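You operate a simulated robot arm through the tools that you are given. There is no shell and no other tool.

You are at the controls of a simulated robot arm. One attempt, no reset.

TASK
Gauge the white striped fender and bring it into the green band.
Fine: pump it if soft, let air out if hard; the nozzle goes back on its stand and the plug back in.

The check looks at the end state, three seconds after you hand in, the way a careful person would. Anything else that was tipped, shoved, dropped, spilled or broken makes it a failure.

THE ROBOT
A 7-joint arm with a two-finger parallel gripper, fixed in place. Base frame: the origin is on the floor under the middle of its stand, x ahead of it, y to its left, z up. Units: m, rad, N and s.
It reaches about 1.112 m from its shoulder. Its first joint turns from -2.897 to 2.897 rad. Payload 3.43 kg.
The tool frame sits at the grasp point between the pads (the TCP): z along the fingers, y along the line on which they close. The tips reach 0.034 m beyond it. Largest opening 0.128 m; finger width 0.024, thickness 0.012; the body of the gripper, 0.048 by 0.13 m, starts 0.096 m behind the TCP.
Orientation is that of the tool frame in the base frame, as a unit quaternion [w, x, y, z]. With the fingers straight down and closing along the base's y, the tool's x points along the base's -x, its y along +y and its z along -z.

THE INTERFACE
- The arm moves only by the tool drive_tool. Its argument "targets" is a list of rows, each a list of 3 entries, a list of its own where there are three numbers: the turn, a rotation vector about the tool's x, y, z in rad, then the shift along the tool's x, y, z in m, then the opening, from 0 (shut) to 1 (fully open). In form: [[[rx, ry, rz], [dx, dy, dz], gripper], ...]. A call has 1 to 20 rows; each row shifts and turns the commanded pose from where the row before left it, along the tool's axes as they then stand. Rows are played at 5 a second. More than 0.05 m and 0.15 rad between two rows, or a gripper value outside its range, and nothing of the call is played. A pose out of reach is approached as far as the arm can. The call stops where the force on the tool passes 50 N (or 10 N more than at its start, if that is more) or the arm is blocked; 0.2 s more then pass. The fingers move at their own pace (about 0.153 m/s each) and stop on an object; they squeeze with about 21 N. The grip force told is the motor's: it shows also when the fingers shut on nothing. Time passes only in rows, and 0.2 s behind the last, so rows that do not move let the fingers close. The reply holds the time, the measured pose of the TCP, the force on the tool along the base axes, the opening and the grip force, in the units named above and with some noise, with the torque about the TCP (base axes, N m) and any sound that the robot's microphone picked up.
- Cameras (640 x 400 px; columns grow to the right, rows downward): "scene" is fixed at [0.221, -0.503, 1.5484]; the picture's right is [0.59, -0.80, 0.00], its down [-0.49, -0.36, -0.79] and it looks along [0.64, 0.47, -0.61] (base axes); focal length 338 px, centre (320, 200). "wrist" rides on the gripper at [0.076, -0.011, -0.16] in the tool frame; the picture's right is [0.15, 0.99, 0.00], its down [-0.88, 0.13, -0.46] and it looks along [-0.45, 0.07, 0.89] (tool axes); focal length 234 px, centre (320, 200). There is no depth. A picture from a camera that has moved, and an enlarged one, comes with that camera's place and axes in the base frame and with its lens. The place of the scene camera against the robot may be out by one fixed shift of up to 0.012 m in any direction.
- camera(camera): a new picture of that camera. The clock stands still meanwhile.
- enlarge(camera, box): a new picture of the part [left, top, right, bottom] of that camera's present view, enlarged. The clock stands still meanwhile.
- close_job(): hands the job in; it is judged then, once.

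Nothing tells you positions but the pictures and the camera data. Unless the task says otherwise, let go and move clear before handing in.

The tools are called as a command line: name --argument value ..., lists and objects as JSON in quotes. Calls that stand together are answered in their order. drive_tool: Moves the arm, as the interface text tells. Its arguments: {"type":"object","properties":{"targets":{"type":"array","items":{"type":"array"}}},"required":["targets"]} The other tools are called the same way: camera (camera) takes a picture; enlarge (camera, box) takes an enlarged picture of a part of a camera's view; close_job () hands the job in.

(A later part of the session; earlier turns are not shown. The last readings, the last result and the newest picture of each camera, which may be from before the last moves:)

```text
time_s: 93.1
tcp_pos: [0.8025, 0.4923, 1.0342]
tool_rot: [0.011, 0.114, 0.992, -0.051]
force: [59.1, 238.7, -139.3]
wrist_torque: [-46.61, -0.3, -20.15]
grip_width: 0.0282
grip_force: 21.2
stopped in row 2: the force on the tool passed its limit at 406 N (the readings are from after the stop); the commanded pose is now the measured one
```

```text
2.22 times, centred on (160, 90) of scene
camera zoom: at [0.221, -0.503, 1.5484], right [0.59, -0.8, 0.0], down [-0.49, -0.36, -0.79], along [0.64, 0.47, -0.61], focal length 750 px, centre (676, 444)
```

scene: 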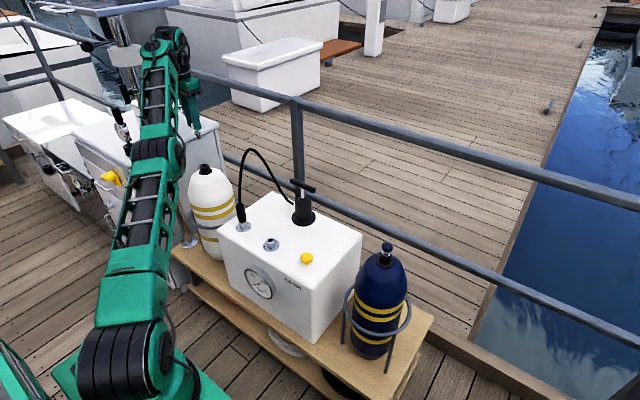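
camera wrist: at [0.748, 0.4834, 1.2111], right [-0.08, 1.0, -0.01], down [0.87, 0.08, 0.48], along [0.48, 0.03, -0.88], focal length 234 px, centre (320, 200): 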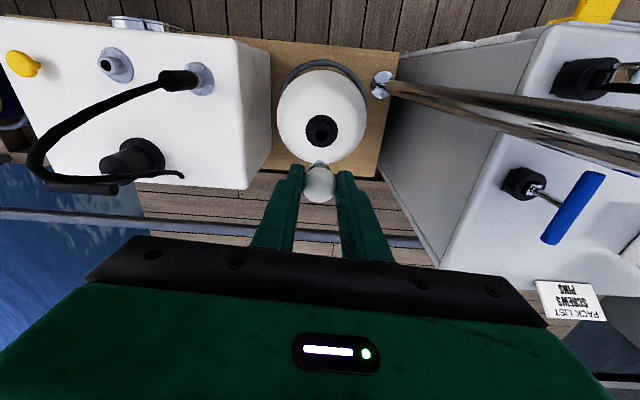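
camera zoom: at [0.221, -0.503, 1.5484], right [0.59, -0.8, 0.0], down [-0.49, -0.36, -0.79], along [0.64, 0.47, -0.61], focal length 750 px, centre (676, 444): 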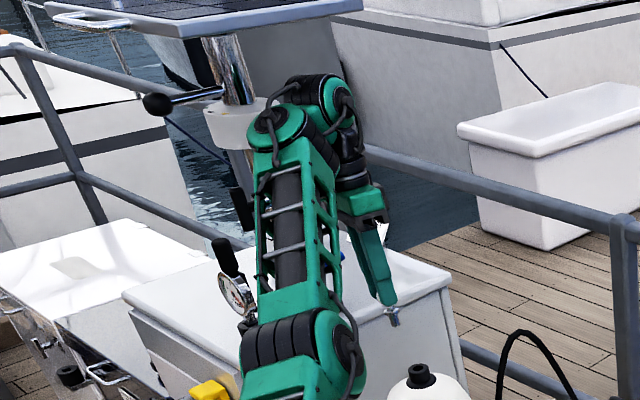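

I'll check whether the contact is static when nothing is commanded, to separate drift from command effects.

drive_tool --targets '[[[0, 0, 0], [0, 0, 0], 0.1], [[0, 0, 0], [0, 0, 0], 0.1], [[0, 0, 0], [0, 0, 0], 0.1]]'

camera --camera "wrist"

enlarge --camera "scene" --box '[90, 10, 210, 110]'

```text
time_s: 93.9
tcp_pos: [0.8021, 0.4921, 1.0365]
tool_rot: [0.01, 0.114, 0.992, -0.051]
force: [30.8, 248.3, -127.0]
wrist_torque: [-48.02, -4.33, -20.38]
grip_width: 0.028
grip_force: 21.1
```

```text
taken
camera wrist: at [0.7236, 0.5152, 1.1941], right [0.08, 0.99, -0.1], down [0.88, -0.02, 0.47], along [0.46, -0.13, -0.88], focal length 234 px, centre (320, 200)
```

wrist: 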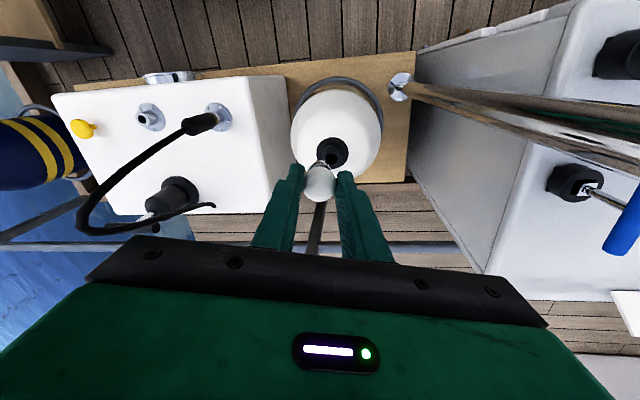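

```text
4.00 times, centred on (150, 60) of scene
camera zoom: at [0.221, -0.503, 1.5484], right [0.59, -0.8, 0.0], down [-0.49, -0.36, -0.79], along [0.64, 0.47, -0.61], focal length 1350 px, centre (1000, 760)
```

zoom: 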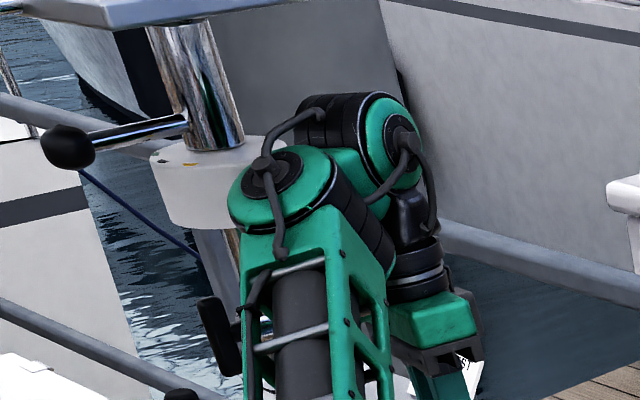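

The contact is static (about 280 N) when nothing is commanded, so I can probe gently to find the direction that relieves it. First, a tiny yaw.

drive_tool --targets '[[[0, 0, 0.006], [0, 0, 0], 0.1], [[0, 0, 0], [0, 0, 0], 0.1]]'

```text
time_s: 94.5
tcp_pos: [0.7981, 0.4984, 1.0531]
tool_rot: [0.017, 0.11, 0.993, -0.037]
force: [-6.7, 230.1, -63.4]
wrist_torque: [-43.21, -6.38, -19.09]
grip_width: 0.0282
grip_force: 21.1
```

Force dropped to about 239 N. I'll continue with tiny steps.

drive_tool --targets '[[[0, 0, 0.006], [0, 0, 0], 0.1], [[0, 0, 0.006], [0, 0, 0], 0.1], [[0, 0, 0], [0, 0, 0], 0.1]]'

enlarge --camera "scene" --box '[60, 0, 260, 180]'

```text
time_s: 95.3
tcp_pos: [0.7983, 0.4973, 1.0524]
tool_rot: [0.02, 0.112, 0.993, -0.034]
force: [23.2, 174.4, -84.7]
wrist_torque: [-32.8, -2.92, -14.74]
grip_width: 0.0278
grip_force: 20.6
```

```text
2.22 times, centred on (160, 90) of scene
camera zoom: at [0.221, -0.503, 1.5484], right [0.59, -0.8, 0.0], down [-0.49, -0.36, -0.79], along [0.64, 0.47, -0.61], focal length 750 px, centre (676, 444)
```

zoom: 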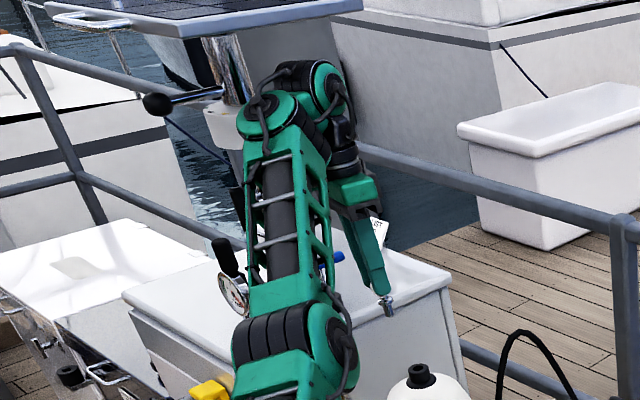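

Force is falling (about 196 N), so I'll keep going with small yaw steps and add a slight pull back toward −y, away from the pole.

drive_tool --targets '[[[0, 0, 0.008], [-0.0002, -0.001, 0], 0.1], [[0, 0, 0.008], [-0.0002, -0.001, 0], 0.1], [[0, 0, 0.008], [-0.0002, -0.001, 0], 0.1], [[0, 0, 0.008], [-0.0002, -0.001, 0], 0.1]]'

enlarge --camera "scene" --box '[60, 0, 260, 180]'

```text
time_s: 96.0
tcp_pos: [0.795, 0.4983, 1.0557]
tool_rot: [0.026, 0.134, 0.99, -0.04]
force: [21.1, 189.1, -54.6]
wrist_torque: [-35.58, -0.89, -16.53]
grip_width: 0.0281
grip_force: 21.3
out of reach, approached as far as the arm can: row 2
stopped in row 3: the force on the tool passed its limit at 226 N (the readings are from after the stop); the commanded pose is now the measured one
```

```text
2.22 times, centred on (160, 90) of scene
camera zoom: at [0.221, -0.503, 1.5484], right [0.59, -0.8, 0.0], down [-0.49, -0.36, -0.79], along [0.64, 0.47, -0.61], focal length 750 px, centre (676, 444)
```

zoom: 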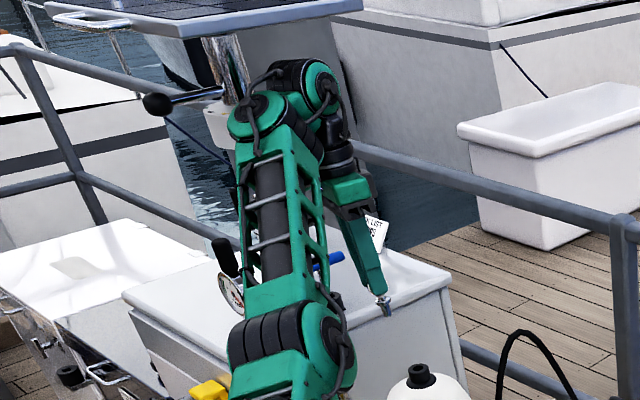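

The solver now reports out of reach, so the arm is against a joint limit in this pose. I'll test small inward steps toward the base at this height to get back into comfortable reach.

drive_tool --targets '[[[0, 0, 0], [0.0014, -0.0015, 0], 0.1], [[0, 0, 0], [0.0014, -0.0015, 0], 0.1]]'

enlarge --camera "scene" --box '[60, 0, 260, 180]'

```text
time_s: 96.3
tcp_pos: [0.7929, 0.4987, 1.0543]
tool_rot: [0.038, 0.147, 0.987, -0.045]
force: [47.5, 147.2, -78.9]
wrist_torque: [-28.56, 1.45, -14.15]
grip_width: 0.0282
grip_force: 21.2
stopped in row 1: the force on the tool passed its limit at 310 N (the readings are from after the stop); the commanded pose is now the measured one
```

```text
2.22 times, centred on (160, 90) of scene
camera zoom: at [0.221, -0.503, 1.5484], right [0.59, -0.8, 0.0], down [-0.49, -0.36, -0.79], along [0.64, 0.47, -0.61], focal length 750 px, centre (676, 444)
```

zoom: 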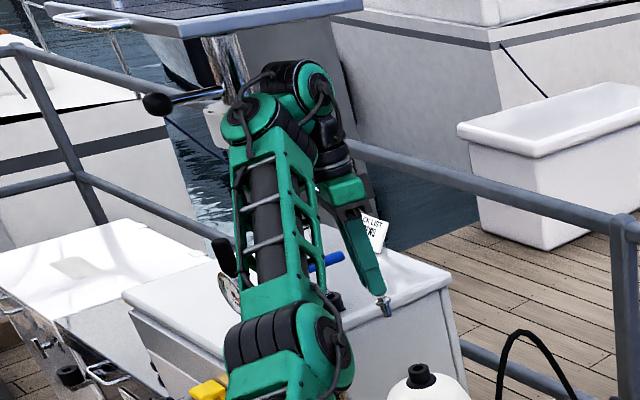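

enlarge --camera "scene" --box '[90, 10, 190, 90]'

camera --camera "wrist"

```text
5.00 times, centred on (140, 50) of scene
camera zoom: at [0.221, -0.503, 1.5484], right [0.59, -0.8, 0.0], down [-0.49, -0.36, -0.79], along [0.64, 0.47, -0.61], focal length 1687 px, centre (1220, 950)
```

zoom: 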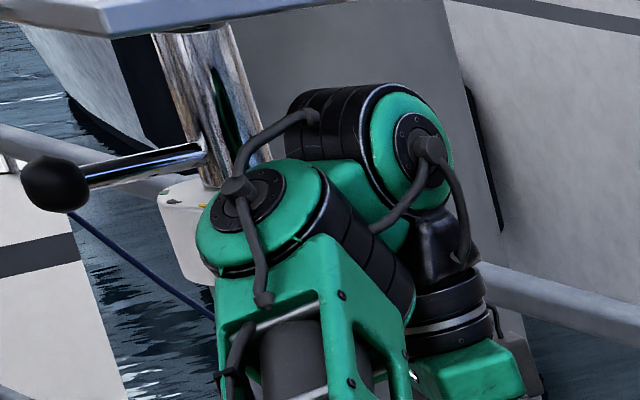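

```text
taken
camera wrist: at [0.7071, 0.526, 1.2084], right [0.15, 0.98, -0.09], down [0.85, -0.08, 0.52], along [0.5, -0.16, -0.85], focal length 234 px, centre (320, 200)
```

wrist: 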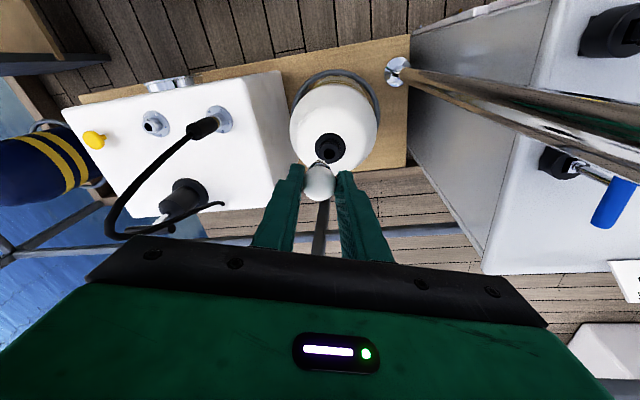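

Each small yaw step lowers the contact force (now about 174 N). I'll continue with tiny pure-yaw steps, which haven't tripped.

drive_tool --targets '[[[0, 0, 0.006], [0, 0, 0], 0.1], [[0, 0, 0.006], [0, 0, 0], 0.1], [[0, 0, 0.006], [0, 0, 0], 0.1]]'

```text
time_s: 96.5
tcp_pos: [0.7908, 0.5002, 1.0552]
tool_rot: [0.049, 0.161, 0.985, -0.05]
force: [40.4, 137.2, -57.6]
wrist_torque: [-25.98, 1.7, -13.63]
grip_width: 0.0281
grip_force: 21.5
stopped in row 1: the force on the tool passed its limit at 256 N (the readings are from after the stop); the commanded pose is now the measured one
```

drive_tool --targets '[[[0, 0, 0.01], [0, -0.002, 0], 0.1]]'

enlarge --camera "scene" --box '[90, 10, 190, 90]'

```text
time_s: 96.8
tcp_pos: [0.7916, 0.5001, 1.0555]
tool_rot: [0.064, 0.174, 0.981, -0.053]
force: [39.8, 132.7, -51.7]
wrist_torque: [-24.93, 2.06, -13.96]
grip_width: 0.028
grip_force: 20.8
stopped in row 1: the force on the tool passed its limit at 255 N (the readings are from after the stop); the commanded pose is now the measured one
```

```text
5.00 times, centred on (140, 50) of scene
camera zoom: at [0.221, -0.503, 1.5484], right [0.59, -0.8, 0.0], down [-0.49, -0.36, -0.79], along [0.64, 0.47, -0.61], focal length 1687 px, centre (1220, 950)
```

zoom: 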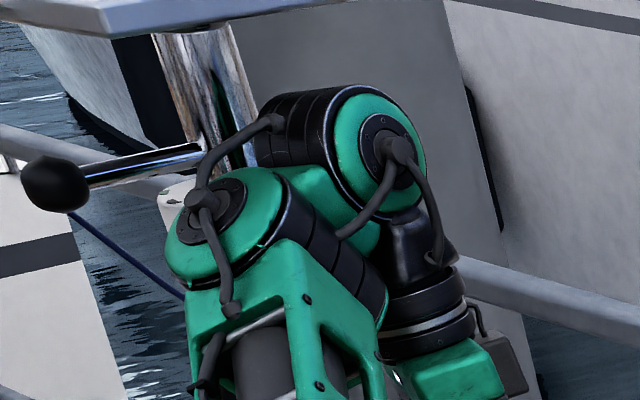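

The contact is between the camera and the forearm's wrist end. Pure tiny yaw steps right after a settled state worked best, so I'll repeat those with no translation.

drive_tool --targets '[[[0, 0, 0], [0, 0, 0], 0.1], [[0, 0, 0], [0, 0, 0], 0.1], [[0, 0, 0.004], [0, 0, 0], 0.1], [[0, 0, 0.006], [0, 0, 0], 0.1], [[0, 0, 0.006], [0, 0, 0], 0.1]]'

enlarge --camera "scene" --box '[90, 10, 190, 90]'

```text
time_s: 97.4
tcp_pos: [0.7902, 0.5009, 1.0584]
tool_rot: [0.077, 0.185, 0.978, -0.056]
force: [42.3, 131.1, -49.2]
wrist_torque: [-24.27, 2.4, -14.47]
grip_width: 0.0279
grip_force: 21.0
stopped in row 3: the force on the tool passed its limit at 228 N (the readings are from after the stop); the commanded pose is now the measured one
```

```text
5.00 times, centred on (140, 50) of scene
camera zoom: at [0.221, -0.503, 1.5484], right [0.59, -0.8, 0.0], down [-0.49, -0.36, -0.79], along [0.64, 0.47, -0.61], focal length 1687 px, centre (1220, 950)
```

zoom: 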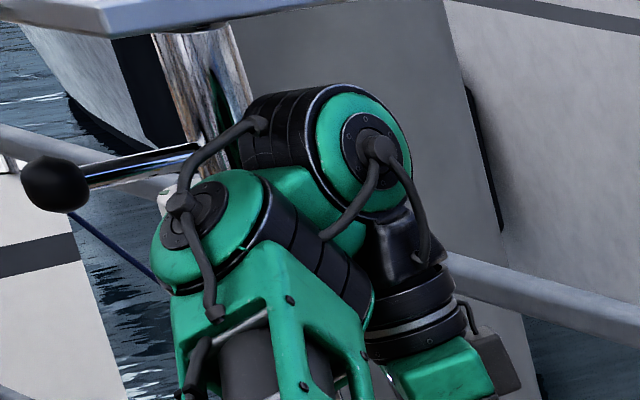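

I think the arm went through full extension and the elbow flipped below the shoulder–wrist line, so the forearm is folding up against the camera. That would explain why moving down or inward raised the force. Extending upward should straighten it and relieve contact, so I'll test small upward steps.

drive_tool --targets '[[[0, 0, 0], [-0.0005, -0.0002, -0.003], 0.1], [[0, 0, 0], [-0.0005, -0.0002, -0.003], 0.1], [[0, 0, 0], [-0.0005, -0.0002, -0.003], 0.1]]'

enlarge --camera "scene" --box '[60, 0, 260, 180]'

```text
time_s: 97.7
tcp_pos: [0.7894, 0.5018, 1.061]
tool_rot: [0.092, 0.198, 0.974, -0.057]
force: [44.7, 127.6, -46.3]
wrist_torque: [-23.42, 2.91, -15.03]
grip_width: 0.0282
grip_force: 21.0
stopped in row 1: the force on the tool passed its limit at 205 N (the readings are from after the stop); the commanded pose is now the measured one
```

```text
2.22 times, centred on (160, 90) of scene
camera zoom: at [0.221, -0.503, 1.5484], right [0.59, -0.8, 0.0], down [-0.49, -0.36, -0.79], along [0.64, 0.47, -0.61], focal length 750 px, centre (676, 444)
```

zoom: 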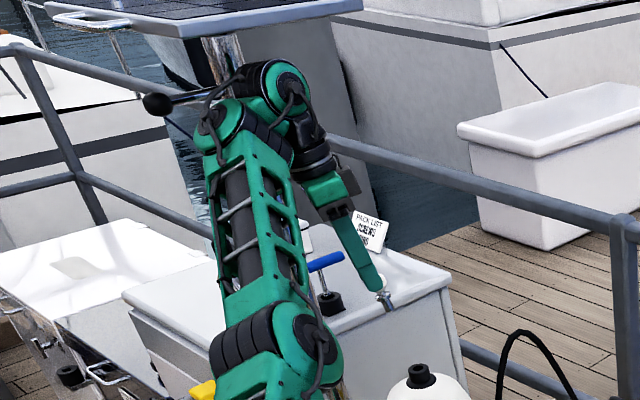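

Contact geometry says the wrist fold must open: rotate the tool about the wrist (J6) axis with the wrist centre fixed, plus yaw. I'll try that combined motion, which shouldn't need the elbow to move.

drive_tool --targets '[[[-0.02, -0.014, 0.02], [-0.0036, 0.0054, 0], 0.1], [[-0.02, -0.014, 0.02], [-0.0036, 0.0054, 0], 0.1], [[-0.02, -0.014, 0.02], [-0.0036, 0.0054, 0], 0.1]]'

enlarge --camera "scene" --box '[60, 0, 260, 180]'

```text
time_s: 98.0
tcp_pos: [0.7901, 0.5016, 1.0655]
tool_rot: [0.107, 0.21, 0.97, -0.057]
force: [67.2, 148.6, -60.5]
wrist_torque: [-27.25, 4.5, -18.86]
grip_width: 0.028
grip_force: 21.1
stopped in row 1: the force on the tool passed its limit at 176 N (the readings are from after the stop); the commanded pose is now the measured one
```

```text
2.22 times, centred on (160, 90) of scene
camera zoom: at [0.221, -0.503, 1.5484], right [0.59, -0.8, 0.0], down [-0.49, -0.36, -0.79], along [0.64, 0.47, -0.61], focal length 750 px, centre (676, 444)
```

zoom: 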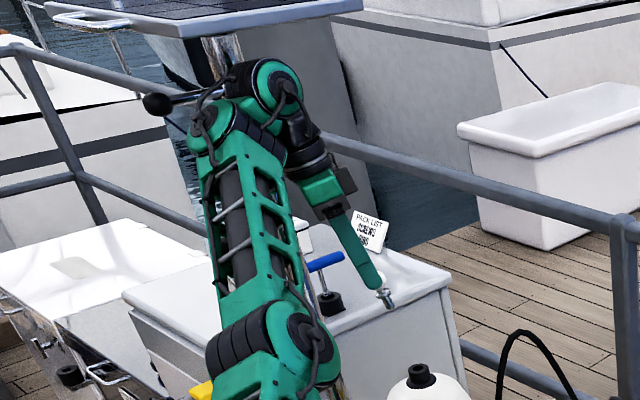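

The wrist is drifting toward the pole, so first I'll swing the whole arm away from it. I'll rotate the tool pose about the base axis, which should be joint 1 only, with no change in the relative arm geometry.

drive_tool --targets '[[[0.0023, 0.0007, 0.0097], [-0.0076, -0.005, 0.0022], 0.1], [[0.0023, 0.0007, 0.0097], [-0.0076, -0.005, 0.0022], 0.1], [[0.0023, 0.0007, 0.0097], [-0.0076, -0.005, 0.0022], 0.1]]'

enlarge --camera "scene" --box '[60, 0, 260, 180]'

```text
time_s: 98.7
tcp_pos: [0.7874, 0.4989, 1.0881]
tool_rot: [0.116, 0.229, 0.965, -0.045]
force: [238.3, 172.9, -180.5]
wrist_torque: [-35.72, 19.13, -28.84]
grip_width: 0.028
grip_force: 20.9
out of reach, approached as far as the arm can: row 1
stopped in row 3: the force on the tool passed its limit at 254 N (the readings are from after the stop); the commanded pose is now the measured one
```

```text
2.22 times, centred on (160, 90) of scene
camera zoom: at [0.221, -0.503, 1.5484], right [0.59, -0.8, 0.0], down [-0.49, -0.36, -0.79], along [0.64, 0.47, -0.61], focal length 750 px, centre (676, 444)
```

zoom: 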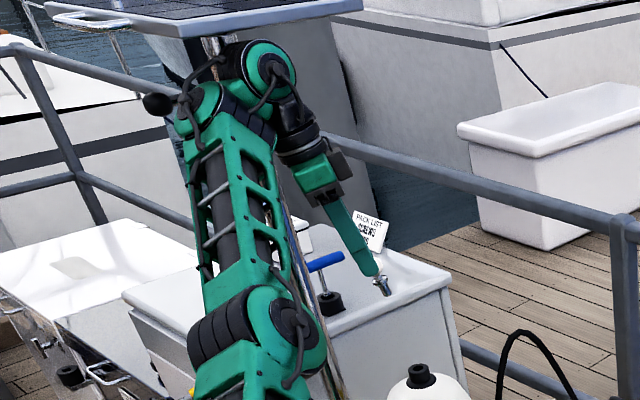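

Pure 0.006 rad yaw steps after a settled hold were the only commands that lowered the force without tripping. I'll let it settle and retry exactly that.

drive_tool --targets '[[[0, 0, 0], [0, 0, 0], 0.1], [[0, 0, 0], [0, 0, 0], 0.1], [[0, 0, 0], [0, 0, 0], 0.1]]'

drive_tool --targets '[[[0, 0, 0.006], [0, 0, 0], 0.1], [[0, 0, 0], [0, 0, 0], 0.1]]'

```text
time_s: 99.5
tcp_pos: [0.7857, 0.4973, 1.0876]
tool_rot: [0.113, 0.231, 0.965, -0.048]
force: [165.3, 232.4, -169.6]
wrist_torque: [-45.21, 8.89, -32.24]
grip_width: 0.0279
grip_force: 20.8
```

```text
time_s: 99.7
tcp_pos: [0.7796, 0.5021, 1.1004]
tool_rot: [0.131, 0.244, 0.96, -0.042]
force: [167.1, 208.9, -101.0]
wrist_torque: [-37.91, 15.52, -31.23]
grip_width: 0.0283
grip_force: 20.6
stopped in row 1: the force on the tool passed its limit at 390 N (the readings are from after the stop); the commanded pose is now the measured one
```

enlarge --camera "scene" --box '[40, 0, 240, 200]'

camera --camera "wrist"

```text
2.00 times, centred on (140, 100) of scene
camera zoom: at [0.221, -0.503, 1.5484], right [0.59, -0.8, 0.0], down [-0.49, -0.36, -0.79], along [0.64, 0.47, -0.61], focal length 675 px, centre (680, 400)
```

zoom: 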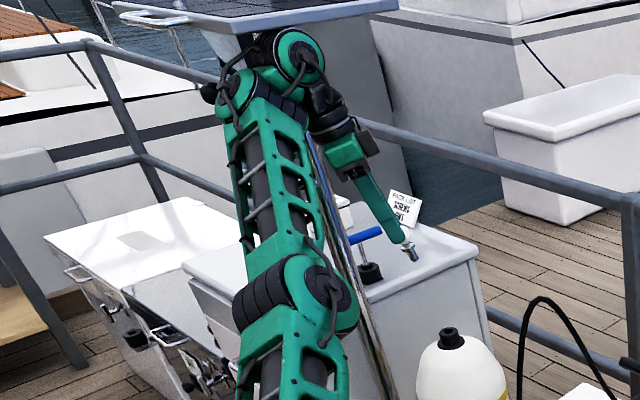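

```text
taken
camera wrist: at [0.6727, 0.5491, 1.234], right [0.35, 0.94, -0.05], down [0.7, -0.22, 0.67], along [0.62, -0.27, -0.74], focal length 234 px, centre (320, 200)
```

wrist: 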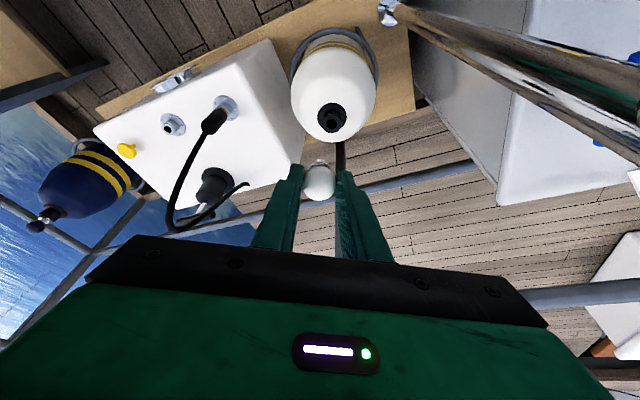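

Yaw in the + direction may be pushing on a joint limit. I'll probe a tiny step in the opposite sense.

drive_tool --targets '[[[0, 0, -0.006], [0, 0, 0], 0.1], [[0, 0, 0], [0, 0, 0], 0.1]]'

```text
time_s: 100.0
tcp_pos: [0.7801, 0.5027, 1.1032]
tool_rot: [0.143, 0.258, 0.955, -0.039]
force: [137.1, 184.6, -85.1]
wrist_torque: [-33.06, 11.61, -28.25]
grip_width: 0.0281
grip_force: 20.6
stopped in row 1: the force on the tool passed its limit at 360 N (the readings are from after the stop); the commanded pose is now the measured one
```

The drift is the same whatever I command: each call lets the contact push the tool off a little, and the force keeps falling. I'll keep stepping with yaw + until the camera is free, then straighten out.

drive_tool --targets '[[[0, 0, 0.12], [0, 0, 0], 0.1]]'

drive_tool --targets '[[[0, 0, 0.12], [0, 0, 0], 0.1]]'

enlarge --camera "scene" --box '[40, 0, 240, 200]'

```text
time_s: 100.4
tcp_pos: [0.7672, 0.5053, 1.1034]
tool_rot: [0.132, 0.301, 0.944, -0.038]
force: [-0.6, 0.5, -0.2]
wrist_torque: [0.02, 0.02, -0.01]
grip_width: 0.028
grip_force: 19.9
```

```text
time_s: 100.8
tcp_pos: [0.766, 0.505, 1.1063]
tool_rot: [0.134, 0.359, 0.923, -0.029]
force: [-0.1, -0.3, -0.7]
wrist_torque: [0.01, -0.01, -0.05]
grip_width: 0.0279
grip_force: 21.2
```

```text
2.00 times, centred on (140, 100) of scene
camera zoom: at [0.221, -0.503, 1.5484], right [0.59, -0.8, 0.0], down [-0.49, -0.36, -0.79], along [0.64, 0.47, -0.61], focal length 675 px, centre (680, 400)
```

zoom: 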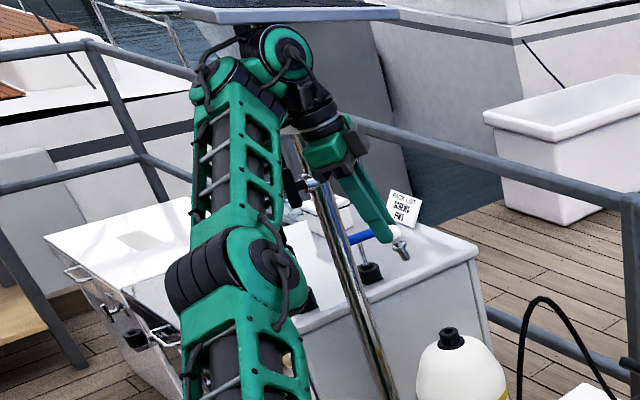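

The tool is free now (zero force). Before anything else I'll check that the pole and panel haven't been disturbed.

camera --camera "scene"

enlarge --camera "scene" --box '[60, 0, 260, 180]'

camera --camera "wrist"

```text
taken
```

scene: 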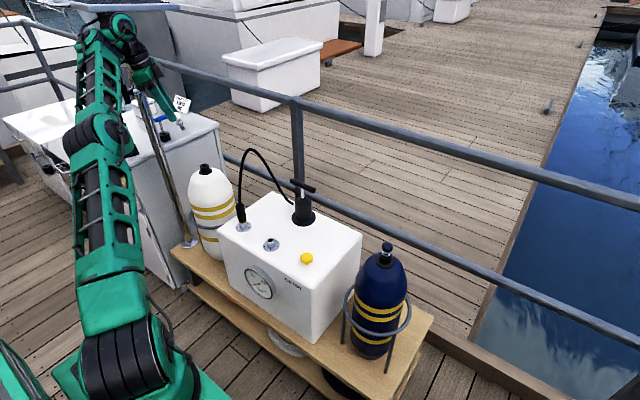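

```text
2.22 times, centred on (160, 90) of scene
camera zoom: at [0.221, -0.503, 1.5484], right [0.59, -0.8, 0.0], down [-0.49, -0.36, -0.79], along [0.64, 0.47, -0.61], focal length 750 px, centre (676, 444)
```

zoom: 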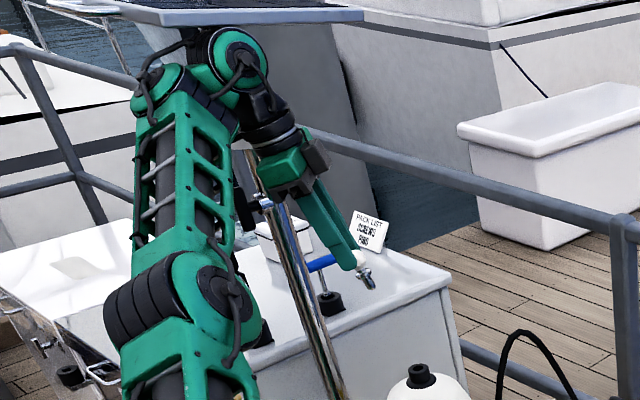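

```text
taken
camera wrist: at [0.6686, 0.5697, 1.2391], right [0.56, 0.83, 0.0], down [0.61, -0.41, 0.68], along [0.57, -0.38, -0.73], focal length 234 px, centre (320, 200)
```

wrist: 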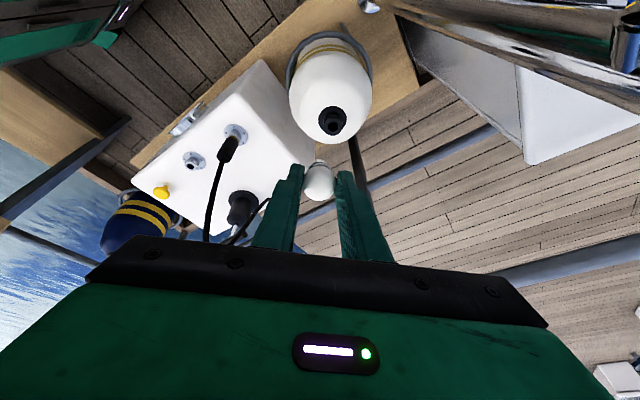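

The pole itself is unmoved, but the panel edge looks slightly different, so I must get the wrist away from it. I'll move inward, toward −y and slightly down.

drive_tool --targets '[[[0, 0, 0], [-0.0039, -0.0163, 0.003], 0.1], [[0, 0, 0], [-0.0039, -0.0163, 0.003], 0.1], [[0, 0, 0], [-0.0039, -0.0163, 0.003], 0.1], [[0, 0, 0], [-0.0039, -0.0163, 0.003], 0.1]]'

enlarge --camera "scene" --box '[60, 0, 260, 180]'

```text
time_s: 101.8
tcp_pos: [0.7343, 0.4408, 1.098]
tool_rot: [0.137, 0.359, 0.923, -0.025]
force: [-0.5, 0.3, -1.4]
wrist_torque: [-0.04, -0.01, -0.01]
grip_width: 0.0282
grip_force: 20.6
```

```text
2.22 times, centred on (160, 90) of scene
camera zoom: at [0.221, -0.503, 1.5484], right [0.59, -0.8, 0.0], down [-0.49, -0.36, -0.79], along [0.64, 0.47, -0.61], focal length 750 px, centre (676, 444)
```

zoom: 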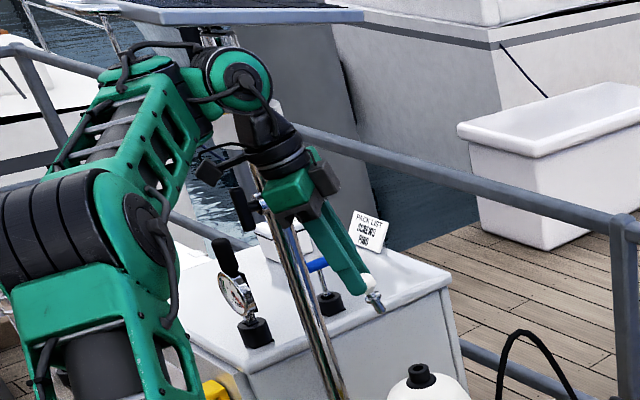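

Moving freely again and the elbow is back up. I'll keep retreating so I can see the pole and panel clearly.

drive_tool --targets '[[[0, 0, 0], [-0.0075, -0.0395, 0.0055], 0.1], [[0, 0, 0], [-0.0075, -0.0395, 0.0055], 0.1], [[0, 0, 0], [-0.0075, -0.0395, 0.0055], 0.1], [[0, 0, 0], [-0.0075, -0.0395, 0.0055], 0.1], [[0, 0, 0], [0, 0, 0], 0.1]]'

camera --camera "scene"

enlarge --camera "scene" --box '[60, 0, 260, 180]'

```text
time_s: 103.0
tcp_pos: [0.6538, 0.3015, 1.0768]
tool_rot: [0.136, 0.358, 0.923, -0.025]
force: [0.4, -0.2, -0.3]
wrist_torque: [0.0, 0.01, 0.02]
grip_width: 0.028
grip_force: 21.3
```

```text
taken
```

scene: 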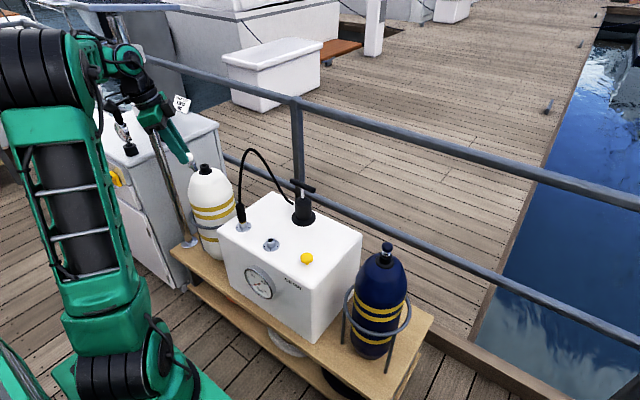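

```text
2.22 times, centred on (160, 90) of scene
camera zoom: at [0.221, -0.503, 1.5484], right [0.59, -0.8, 0.0], down [-0.49, -0.36, -0.79], along [0.64, 0.47, -0.61], focal length 750 px, centre (676, 444)
```

zoom: 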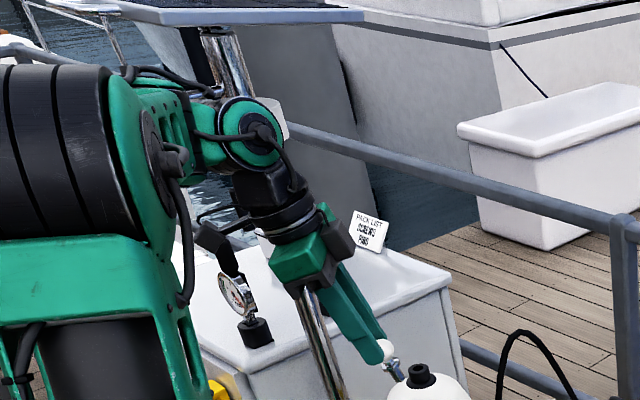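

enlarge --camera "scene" --box '[30, 0, 190, 90]'

enlarge --camera "scene" --box '[60, 0, 190, 50]'

```text
4.00 times, centred on (110, 45) of scene
camera zoom: at [0.221, -0.503, 1.5484], right [0.59, -0.8, 0.0], down [-0.49, -0.36, -0.79], along [0.64, 0.47, -0.61], focal length 1350 px, centre (1160, 820)
```

zoom: 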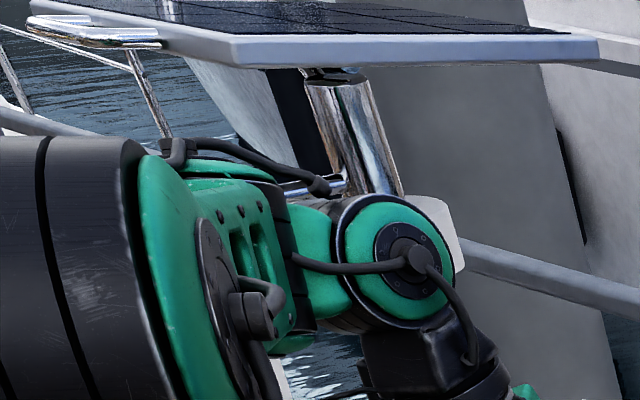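

```text
4.92 times, centred on (125, 25) of scene
camera zoom: at [0.221, -0.503, 1.5484], right [0.59, -0.8, 0.0], down [-0.49, -0.36, -0.79], along [0.64, 0.47, -0.61], focal length 1661 px, centre (1280, 1062)
```

zoom: 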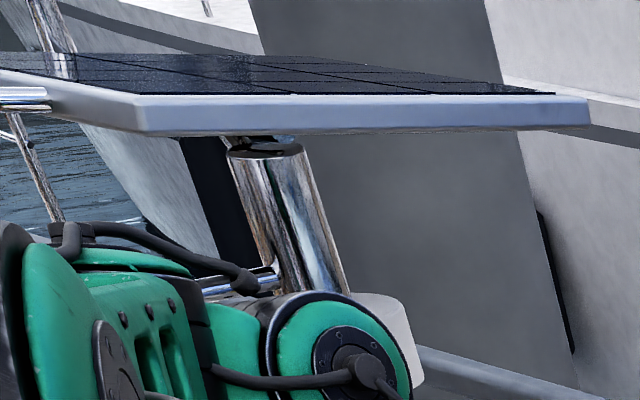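

enlarge --camera "scene" --box '[90, 10, 190, 90]'

enlarge --camera "scene" --box '[20, 0, 240, 190]'

```text
5.00 times, centred on (140, 50) of scene
camera zoom: at [0.221, -0.503, 1.5484], right [0.59, -0.8, 0.0], down [-0.49, -0.36, -0.79], along [0.64, 0.47, -0.61], focal length 1687 px, centre (1220, 950)
```

zoom: 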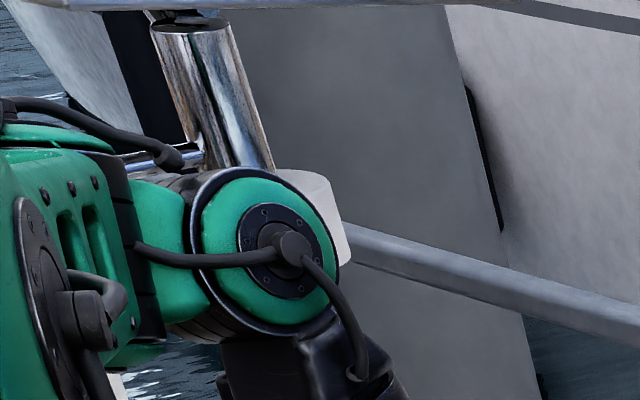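

```text
2.11 times, centred on (130, 95) of scene
camera zoom: at [0.221, -0.503, 1.5484], right [0.59, -0.8, 0.0], down [-0.49, -0.36, -0.79], along [0.64, 0.47, -0.61], focal length 710 px, centre (720, 421)
```

zoom: 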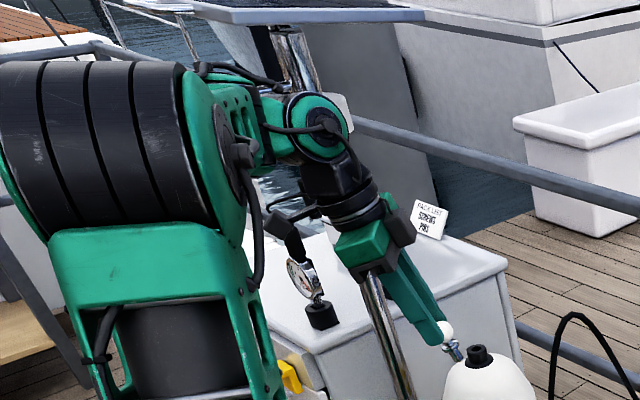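

The near edge of the panel was lifted by roughly 2 cm, and I'll deal with that afterwards. First I'll restore the tool to vertical here, where the elbow is up and there's free space.

drive_tool --targets '[[[-0.0086, 0.0467, -0.1227], [0, 0, 0], 0.1], [[-0.0086, 0.0467, -0.1227], [0, 0, 0], 0.1], [[-0.0086, 0.0467, -0.1227], [0, 0, 0], 0.1], [[0, 0, 0], [0, 0, 0], 0.1]]'

enlarge --camera "scene" --box '[0, 0, 260, 200]'

```text
time_s: 104.0
tcp_pos: [0.6537, 0.3018, 1.0773]
tool_rot: [0.069, 0.183, 0.981, -0.013]
force: [0.2, 0.7, -0.5]
wrist_torque: [0.0, -0.02, -0.01]
grip_width: 0.028
grip_force: 20.9
```

```text
2.00 times, centred on (130, 100) of scene
camera zoom: at [0.221, -0.503, 1.5484], right [0.59, -0.8, 0.0], down [-0.49, -0.36, -0.79], along [0.64, 0.47, -0.61], focal length 675 px, centre (700, 400)
```

zoom: 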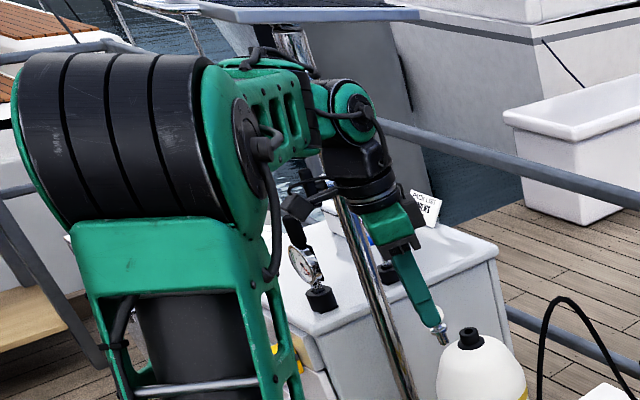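

drive_tool --targets '[[[-0.0086, 0.0467, -0.1227], [0, 0, 0], 0.1], [[-0.0086, 0.0467, -0.1227], [0, 0, 0], 0.1], [[-0.0086, 0.0467, -0.1227], [0, 0, 0], 0.1], [[0, 0, 0], [0, 0, 0.03], 0.1], [[0, 0, 0], [0, 0, 0.03], 0.1], [[0, 0, 0], [0, 0, 0], 0.1], [[0, 0, 0], [0, 0, 0], 0.1]]'

camera --camera "wrist"

camera --camera "scene"

enlarge --camera "wrist" --box '[280, 100, 380, 210]'

```text
time_s: 105.6
tcp_pos: [0.655, 0.3011, 1.0173]
tool_rot: [0.0, 0.0, 1.0, 0.0]
force: [-0.3, -0.9, -0.6]
wrist_torque: [0.01, 0.0, 0.02]
grip_width: 0.028
grip_force: 20.8
```

```text
taken
camera wrist: at [0.5786, 0.2902, 1.1781], right [-0.15, 0.99, 0.0], down [0.88, 0.13, 0.45], along [0.45, 0.07, -0.89], focal length 234 px, centre (320, 200)
```

wrist: 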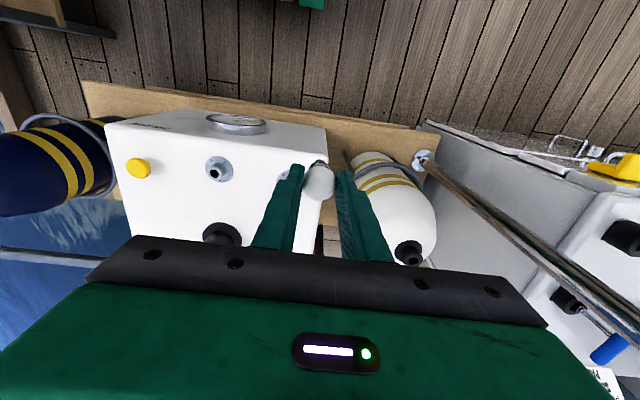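

```text
taken
```

scene: 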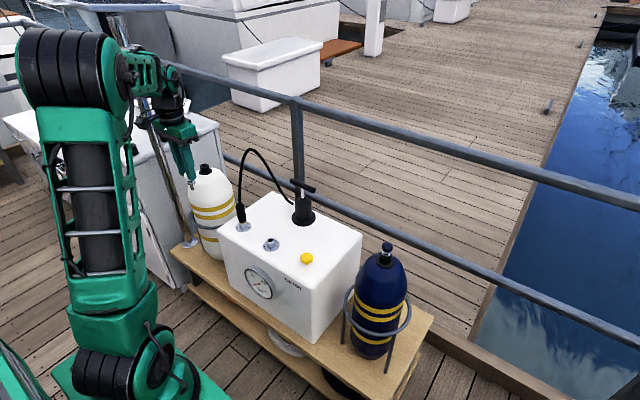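

```text
3.64 times, centred on (330, 155) of wrist
camera zoom: at [0.5786, 0.2902, 1.1781], right [-0.15, 0.99, 0.0], down [0.88, 0.13, 0.45], along [0.45, 0.07, -0.89], focal length 852 px, centre (284, 364)
```

zoom: 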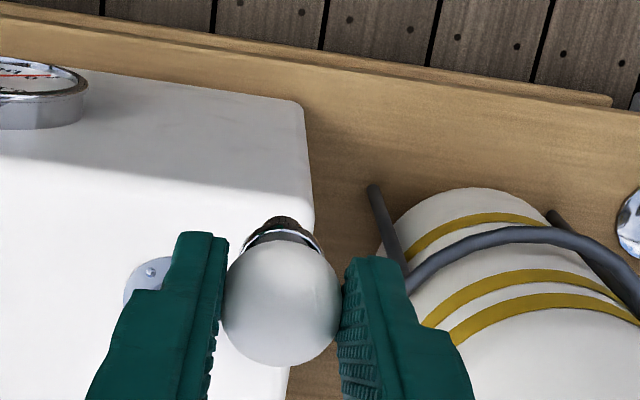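

The tool is vertical with the elbow up, like the early configuration. I'll approach the fender at a lower height (z ≈ 0.99) to stay well within reach.

drive_tool --targets '[[[0, 0, 0], [-0.009, 0.0376, 0.006], 0.1], [[0, 0, 0], [-0.009, 0.0376, 0.006], 0.1], [[0, 0, 0], [-0.009, 0.0376, 0.006], 0.1], [[0, 0, 0], [-0.009, 0.0376, 0.006], 0.1], [[0, 0, 0], [-0.009, 0.0376, 0.006], 0.1], [[0, 0, 0], [0, 0, 0], 0.1]]'

enlarge --camera "scene" --box '[20, 0, 240, 190]'

camera --camera "wrist"

```text
time_s: 107.0
tcp_pos: [0.6997, 0.4888, 0.9875]
tool_rot: [0.001, 0.002, 1.0, 0.0]
force: [0.0, -0.3, -0.6]
wrist_torque: [0.0, -0.01, -0.01]
grip_width: 0.028
grip_force: 20.7
```

```text
2.11 times, centred on (130, 95) of scene
camera zoom: at [0.221, -0.503, 1.5484], right [0.59, -0.8, 0.0], down [-0.49, -0.36, -0.79], along [0.64, 0.47, -0.61], focal length 710 px, centre (720, 421)
```

zoom: 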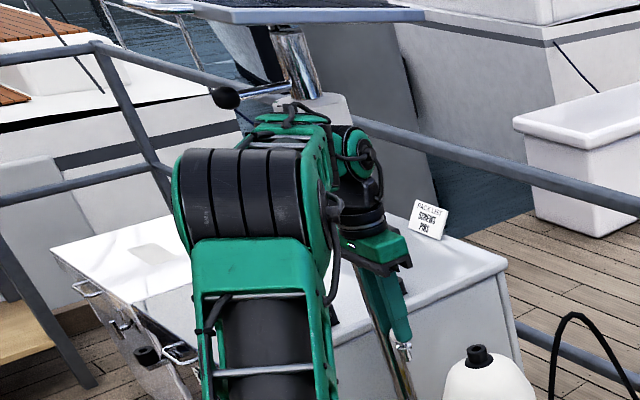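

```text
taken
camera wrist: at [0.6233, 0.4774, 1.1483], right [-0.15, 0.99, 0.0], down [0.88, 0.13, 0.46], along [0.45, 0.07, -0.89], focal length 234 px, centre (320, 200)
```

wrist: 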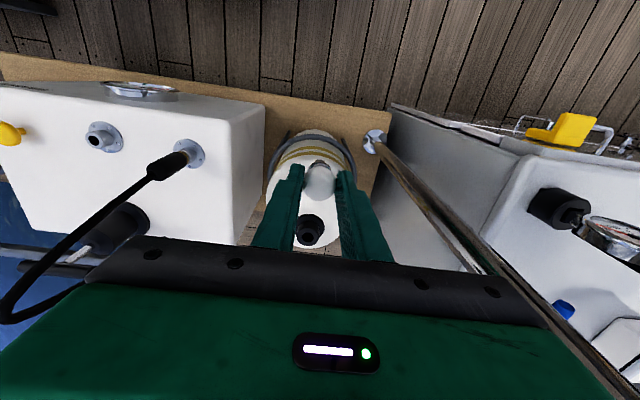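

drive_tool --targets '[[[0, 0, 0], [-0.031, 0, 0], 0.1], [[0, 0, 0], [-0.031, 0, 0], 0.1], [[0, 0, 0], [-0.031, 0, 0], 0.1], [[0, 0, 0], [-0.031, 0, 0], 0.1], [[0, 0, 0], [0, 0, 0], 0.1], [[0, 0, 0], [0, 0, 0], 0.1]]'

enlarge --camera "wrist" --box '[280, 100, 360, 210]'

enlarge --camera "scene" --box '[185, 125, 225, 175]'

enlarge --camera "scene" --box '[60, 0, 260, 180]'

```text
time_s: 108.4
tcp_pos: [0.8248, 0.4895, 0.988]
tool_rot: [-0.001, 0.002, 1.0, 0.0]
force: [-0.1, 0.8, -0.5]
wrist_torque: [0.0, 0.03, -0.01]
grip_width: 0.0282
grip_force: 20.9
```

```text
3.64 times, centred on (320, 155) of wrist
camera zoom: at [0.7492, 0.4779, 1.1484], right [-0.15, 0.99, 0.0], down [0.88, 0.13, 0.45], along [0.45, 0.07, -0.89], focal length 852 px, centre (320, 364)
```

zoom: 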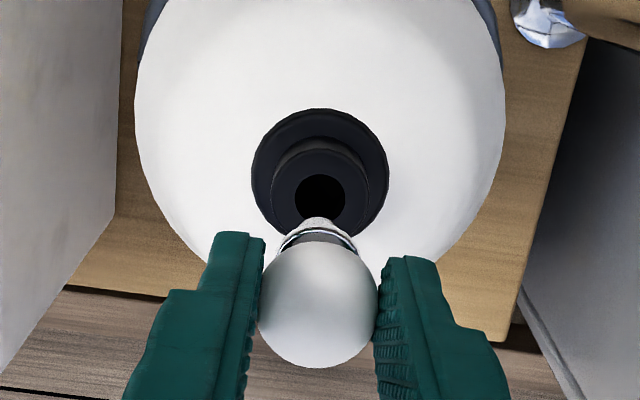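

```text
8.00 times, centred on (205, 150) of scene
camera zoom: at [0.221, -0.503, 1.5484], right [0.59, -0.8, 0.0], down [-0.49, -0.36, -0.79], along [0.64, 0.47, -0.61], focal length 2700 px, centre (1240, 600)
```

zoom: 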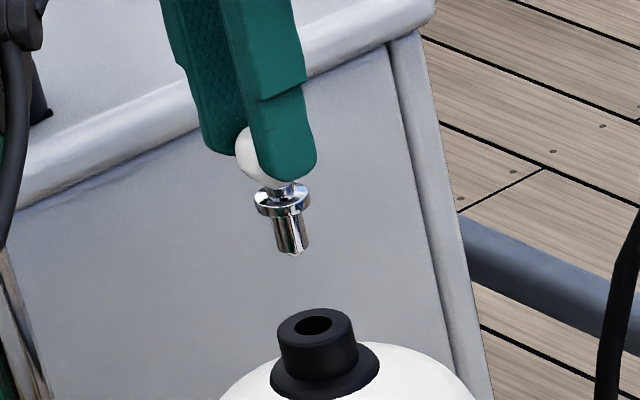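

```text
2.22 times, centred on (160, 90) of scene
camera zoom: at [0.221, -0.503, 1.5484], right [0.59, -0.8, 0.0], down [-0.49, -0.36, -0.79], along [0.64, 0.47, -0.61], focal length 750 px, centre (676, 444)
```

zoom: 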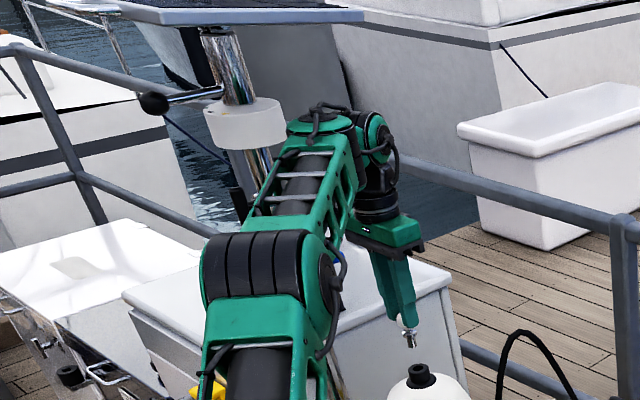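

The pole, collar and knob look unmoved. The plug slipped about 1.3 cm lower in the pads during the jolt but is still held near-vertical and lines up with the valve hole. I'll descend 28 mm and re-check.

drive_tool --targets '[[[0, 0, 0], [-0.0005, 0.0005, 0.01], 0.1], [[0, 0, 0], [0, 0, 0.01], 0.1], [[0, 0, 0], [0, 0, 0.008], 0.1], [[0, 0, 0], [0, 0, 0], 0.1], [[0, 0, 0], [0, 0, 0], 0.1]]'

enlarge --camera "wrist" --box '[290, 110, 350, 210]'

enlarge --camera "scene" --box '[190, 140, 222, 175]'

```text
time_s: 109.6
tcp_pos: [0.8236, 0.4907, 0.96]
tool_rot: [-0.001, 0.001, 1.0, 0.001]
force: [0.1, -0.2, -0.4]
wrist_torque: [-0.03, -0.03, -0.02]
grip_width: 0.028
grip_force: 21.0
```

```text
4.00 times, centred on (320, 160) of wrist
camera zoom: at [0.7486, 0.4785, 1.1202], right [-0.15, 0.99, 0.0], down [0.88, 0.13, 0.45], along [0.45, 0.07, -0.89], focal length 937 px, centre (320, 360)
```

zoom: 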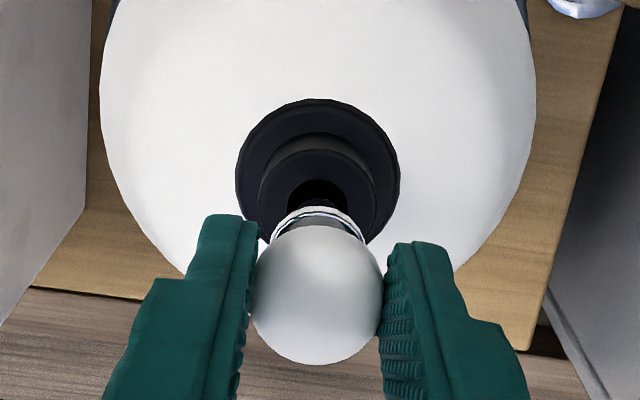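

```text
11.43 times, centred on (206, 158) of scene
camera zoom: at [0.221, -0.503, 1.5484], right [0.59, -0.8, 0.0], down [-0.49, -0.36, -0.79], along [0.64, 0.47, -0.61], focal length 3857 px, centre (1623, 686)
```

zoom: 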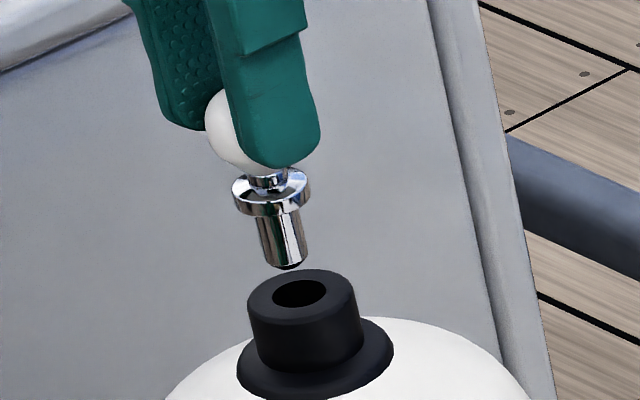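

drive_tool --targets '[[[0, 0, 0], [-0.0018, 0.0005, 0], 0.1], [[0, 0, 0], [0, 0, 0.009], 0.1], [[0, 0, 0], [0, 0, 0], 0.1], [[0, 0, 0], [0, 0, 0], 0.1]]'

enlarge --camera "wrist" --box '[290, 120, 350, 210]'

enlarge --camera "scene" --box '[192, 145, 218, 175]'

```text
time_s: 110.6
tcp_pos: [0.8261, 0.4902, 0.95]
tool_rot: [-0.001, 0.001, 1.0, -0.001]
force: [0.3, 0.6, -0.3]
wrist_torque: [-0.02, 0.02, 0.01]
grip_width: 0.0279
grip_force: 21.0
```

```text
4.44 times, centred on (320, 165) of wrist
camera zoom: at [0.7501, 0.4791, 1.111], right [-0.15, 0.99, 0.0], down [0.88, 0.13, 0.45], along [0.45, 0.07, -0.89], focal length 1041 px, centre (320, 356)
```

zoom: 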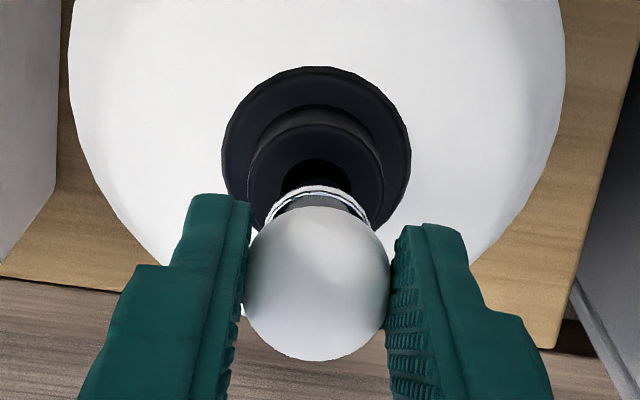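

```text
13.33 times, centred on (205, 160) of scene
camera zoom: at [0.221, -0.503, 1.5484], right [0.59, -0.8, 0.0], down [-0.49, -0.36, -0.79], along [0.64, 0.47, -0.61], focal length 4500 px, centre (1853, 733)
```

zoom: 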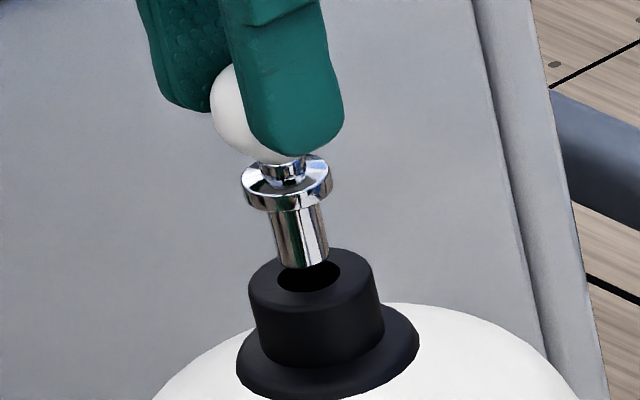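

Both views show the pin centred over the hole about 6 mm above. I'll lower gently into the valve.

drive_tool --targets '[[[0, 0, 0], [0, 0, 0.004], 0.1], [[0, 0, 0], [0, 0, 0.004], 0.1], [[0, 0, 0], [0, 0, 0.003], 0.1], [[0, 0, 0], [0, 0, 0], 0.1]]'

enlarge --camera "scene" --box '[192, 145, 218, 175]'

enlarge --camera "wrist" --box '[290, 120, 350, 210]'

```text
time_s: 111.6
tcp_pos: [0.8257, 0.4918, 0.9387]
tool_rot: [-0.001, 0.001, 1.0, 0.0]
force: [-0.3, 0.0, -1.2]
wrist_torque: [-0.01, 0.02, 0.0]
grip_width: 0.0279
grip_force: 20.9
```

```text
13.33 times, centred on (205, 160) of scene
camera zoom: at [0.221, -0.503, 1.5484], right [0.59, -0.8, 0.0], down [-0.49, -0.36, -0.79], along [0.64, 0.47, -0.61], focal length 4500 px, centre (1853, 733)
```

zoom: 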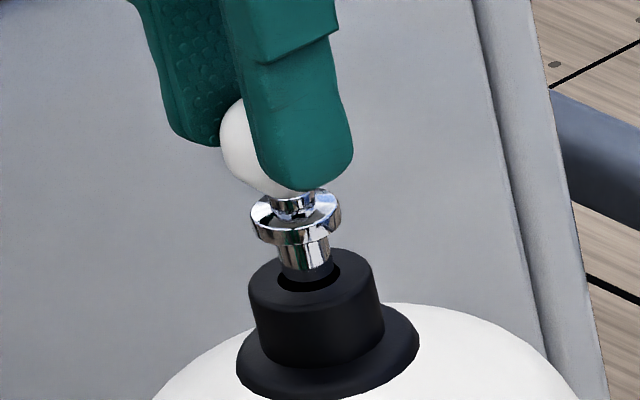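

```text
4.44 times, centred on (320, 165) of wrist
camera zoom: at [0.7504, 0.4792, 1.1], right [-0.15, 0.99, 0.0], down [0.88, 0.13, 0.45], along [0.45, 0.07, -0.89], focal length 1041 px, centre (320, 356)
```

zoom: 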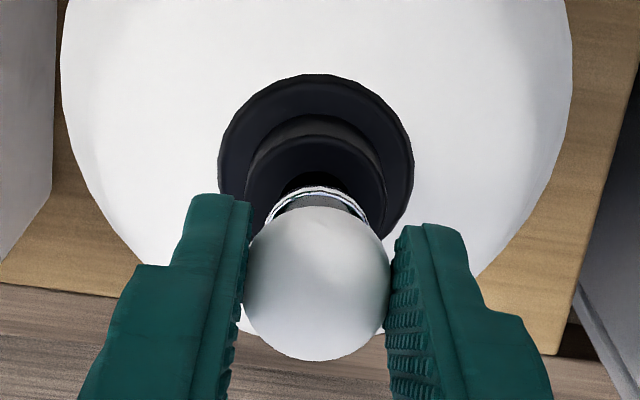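

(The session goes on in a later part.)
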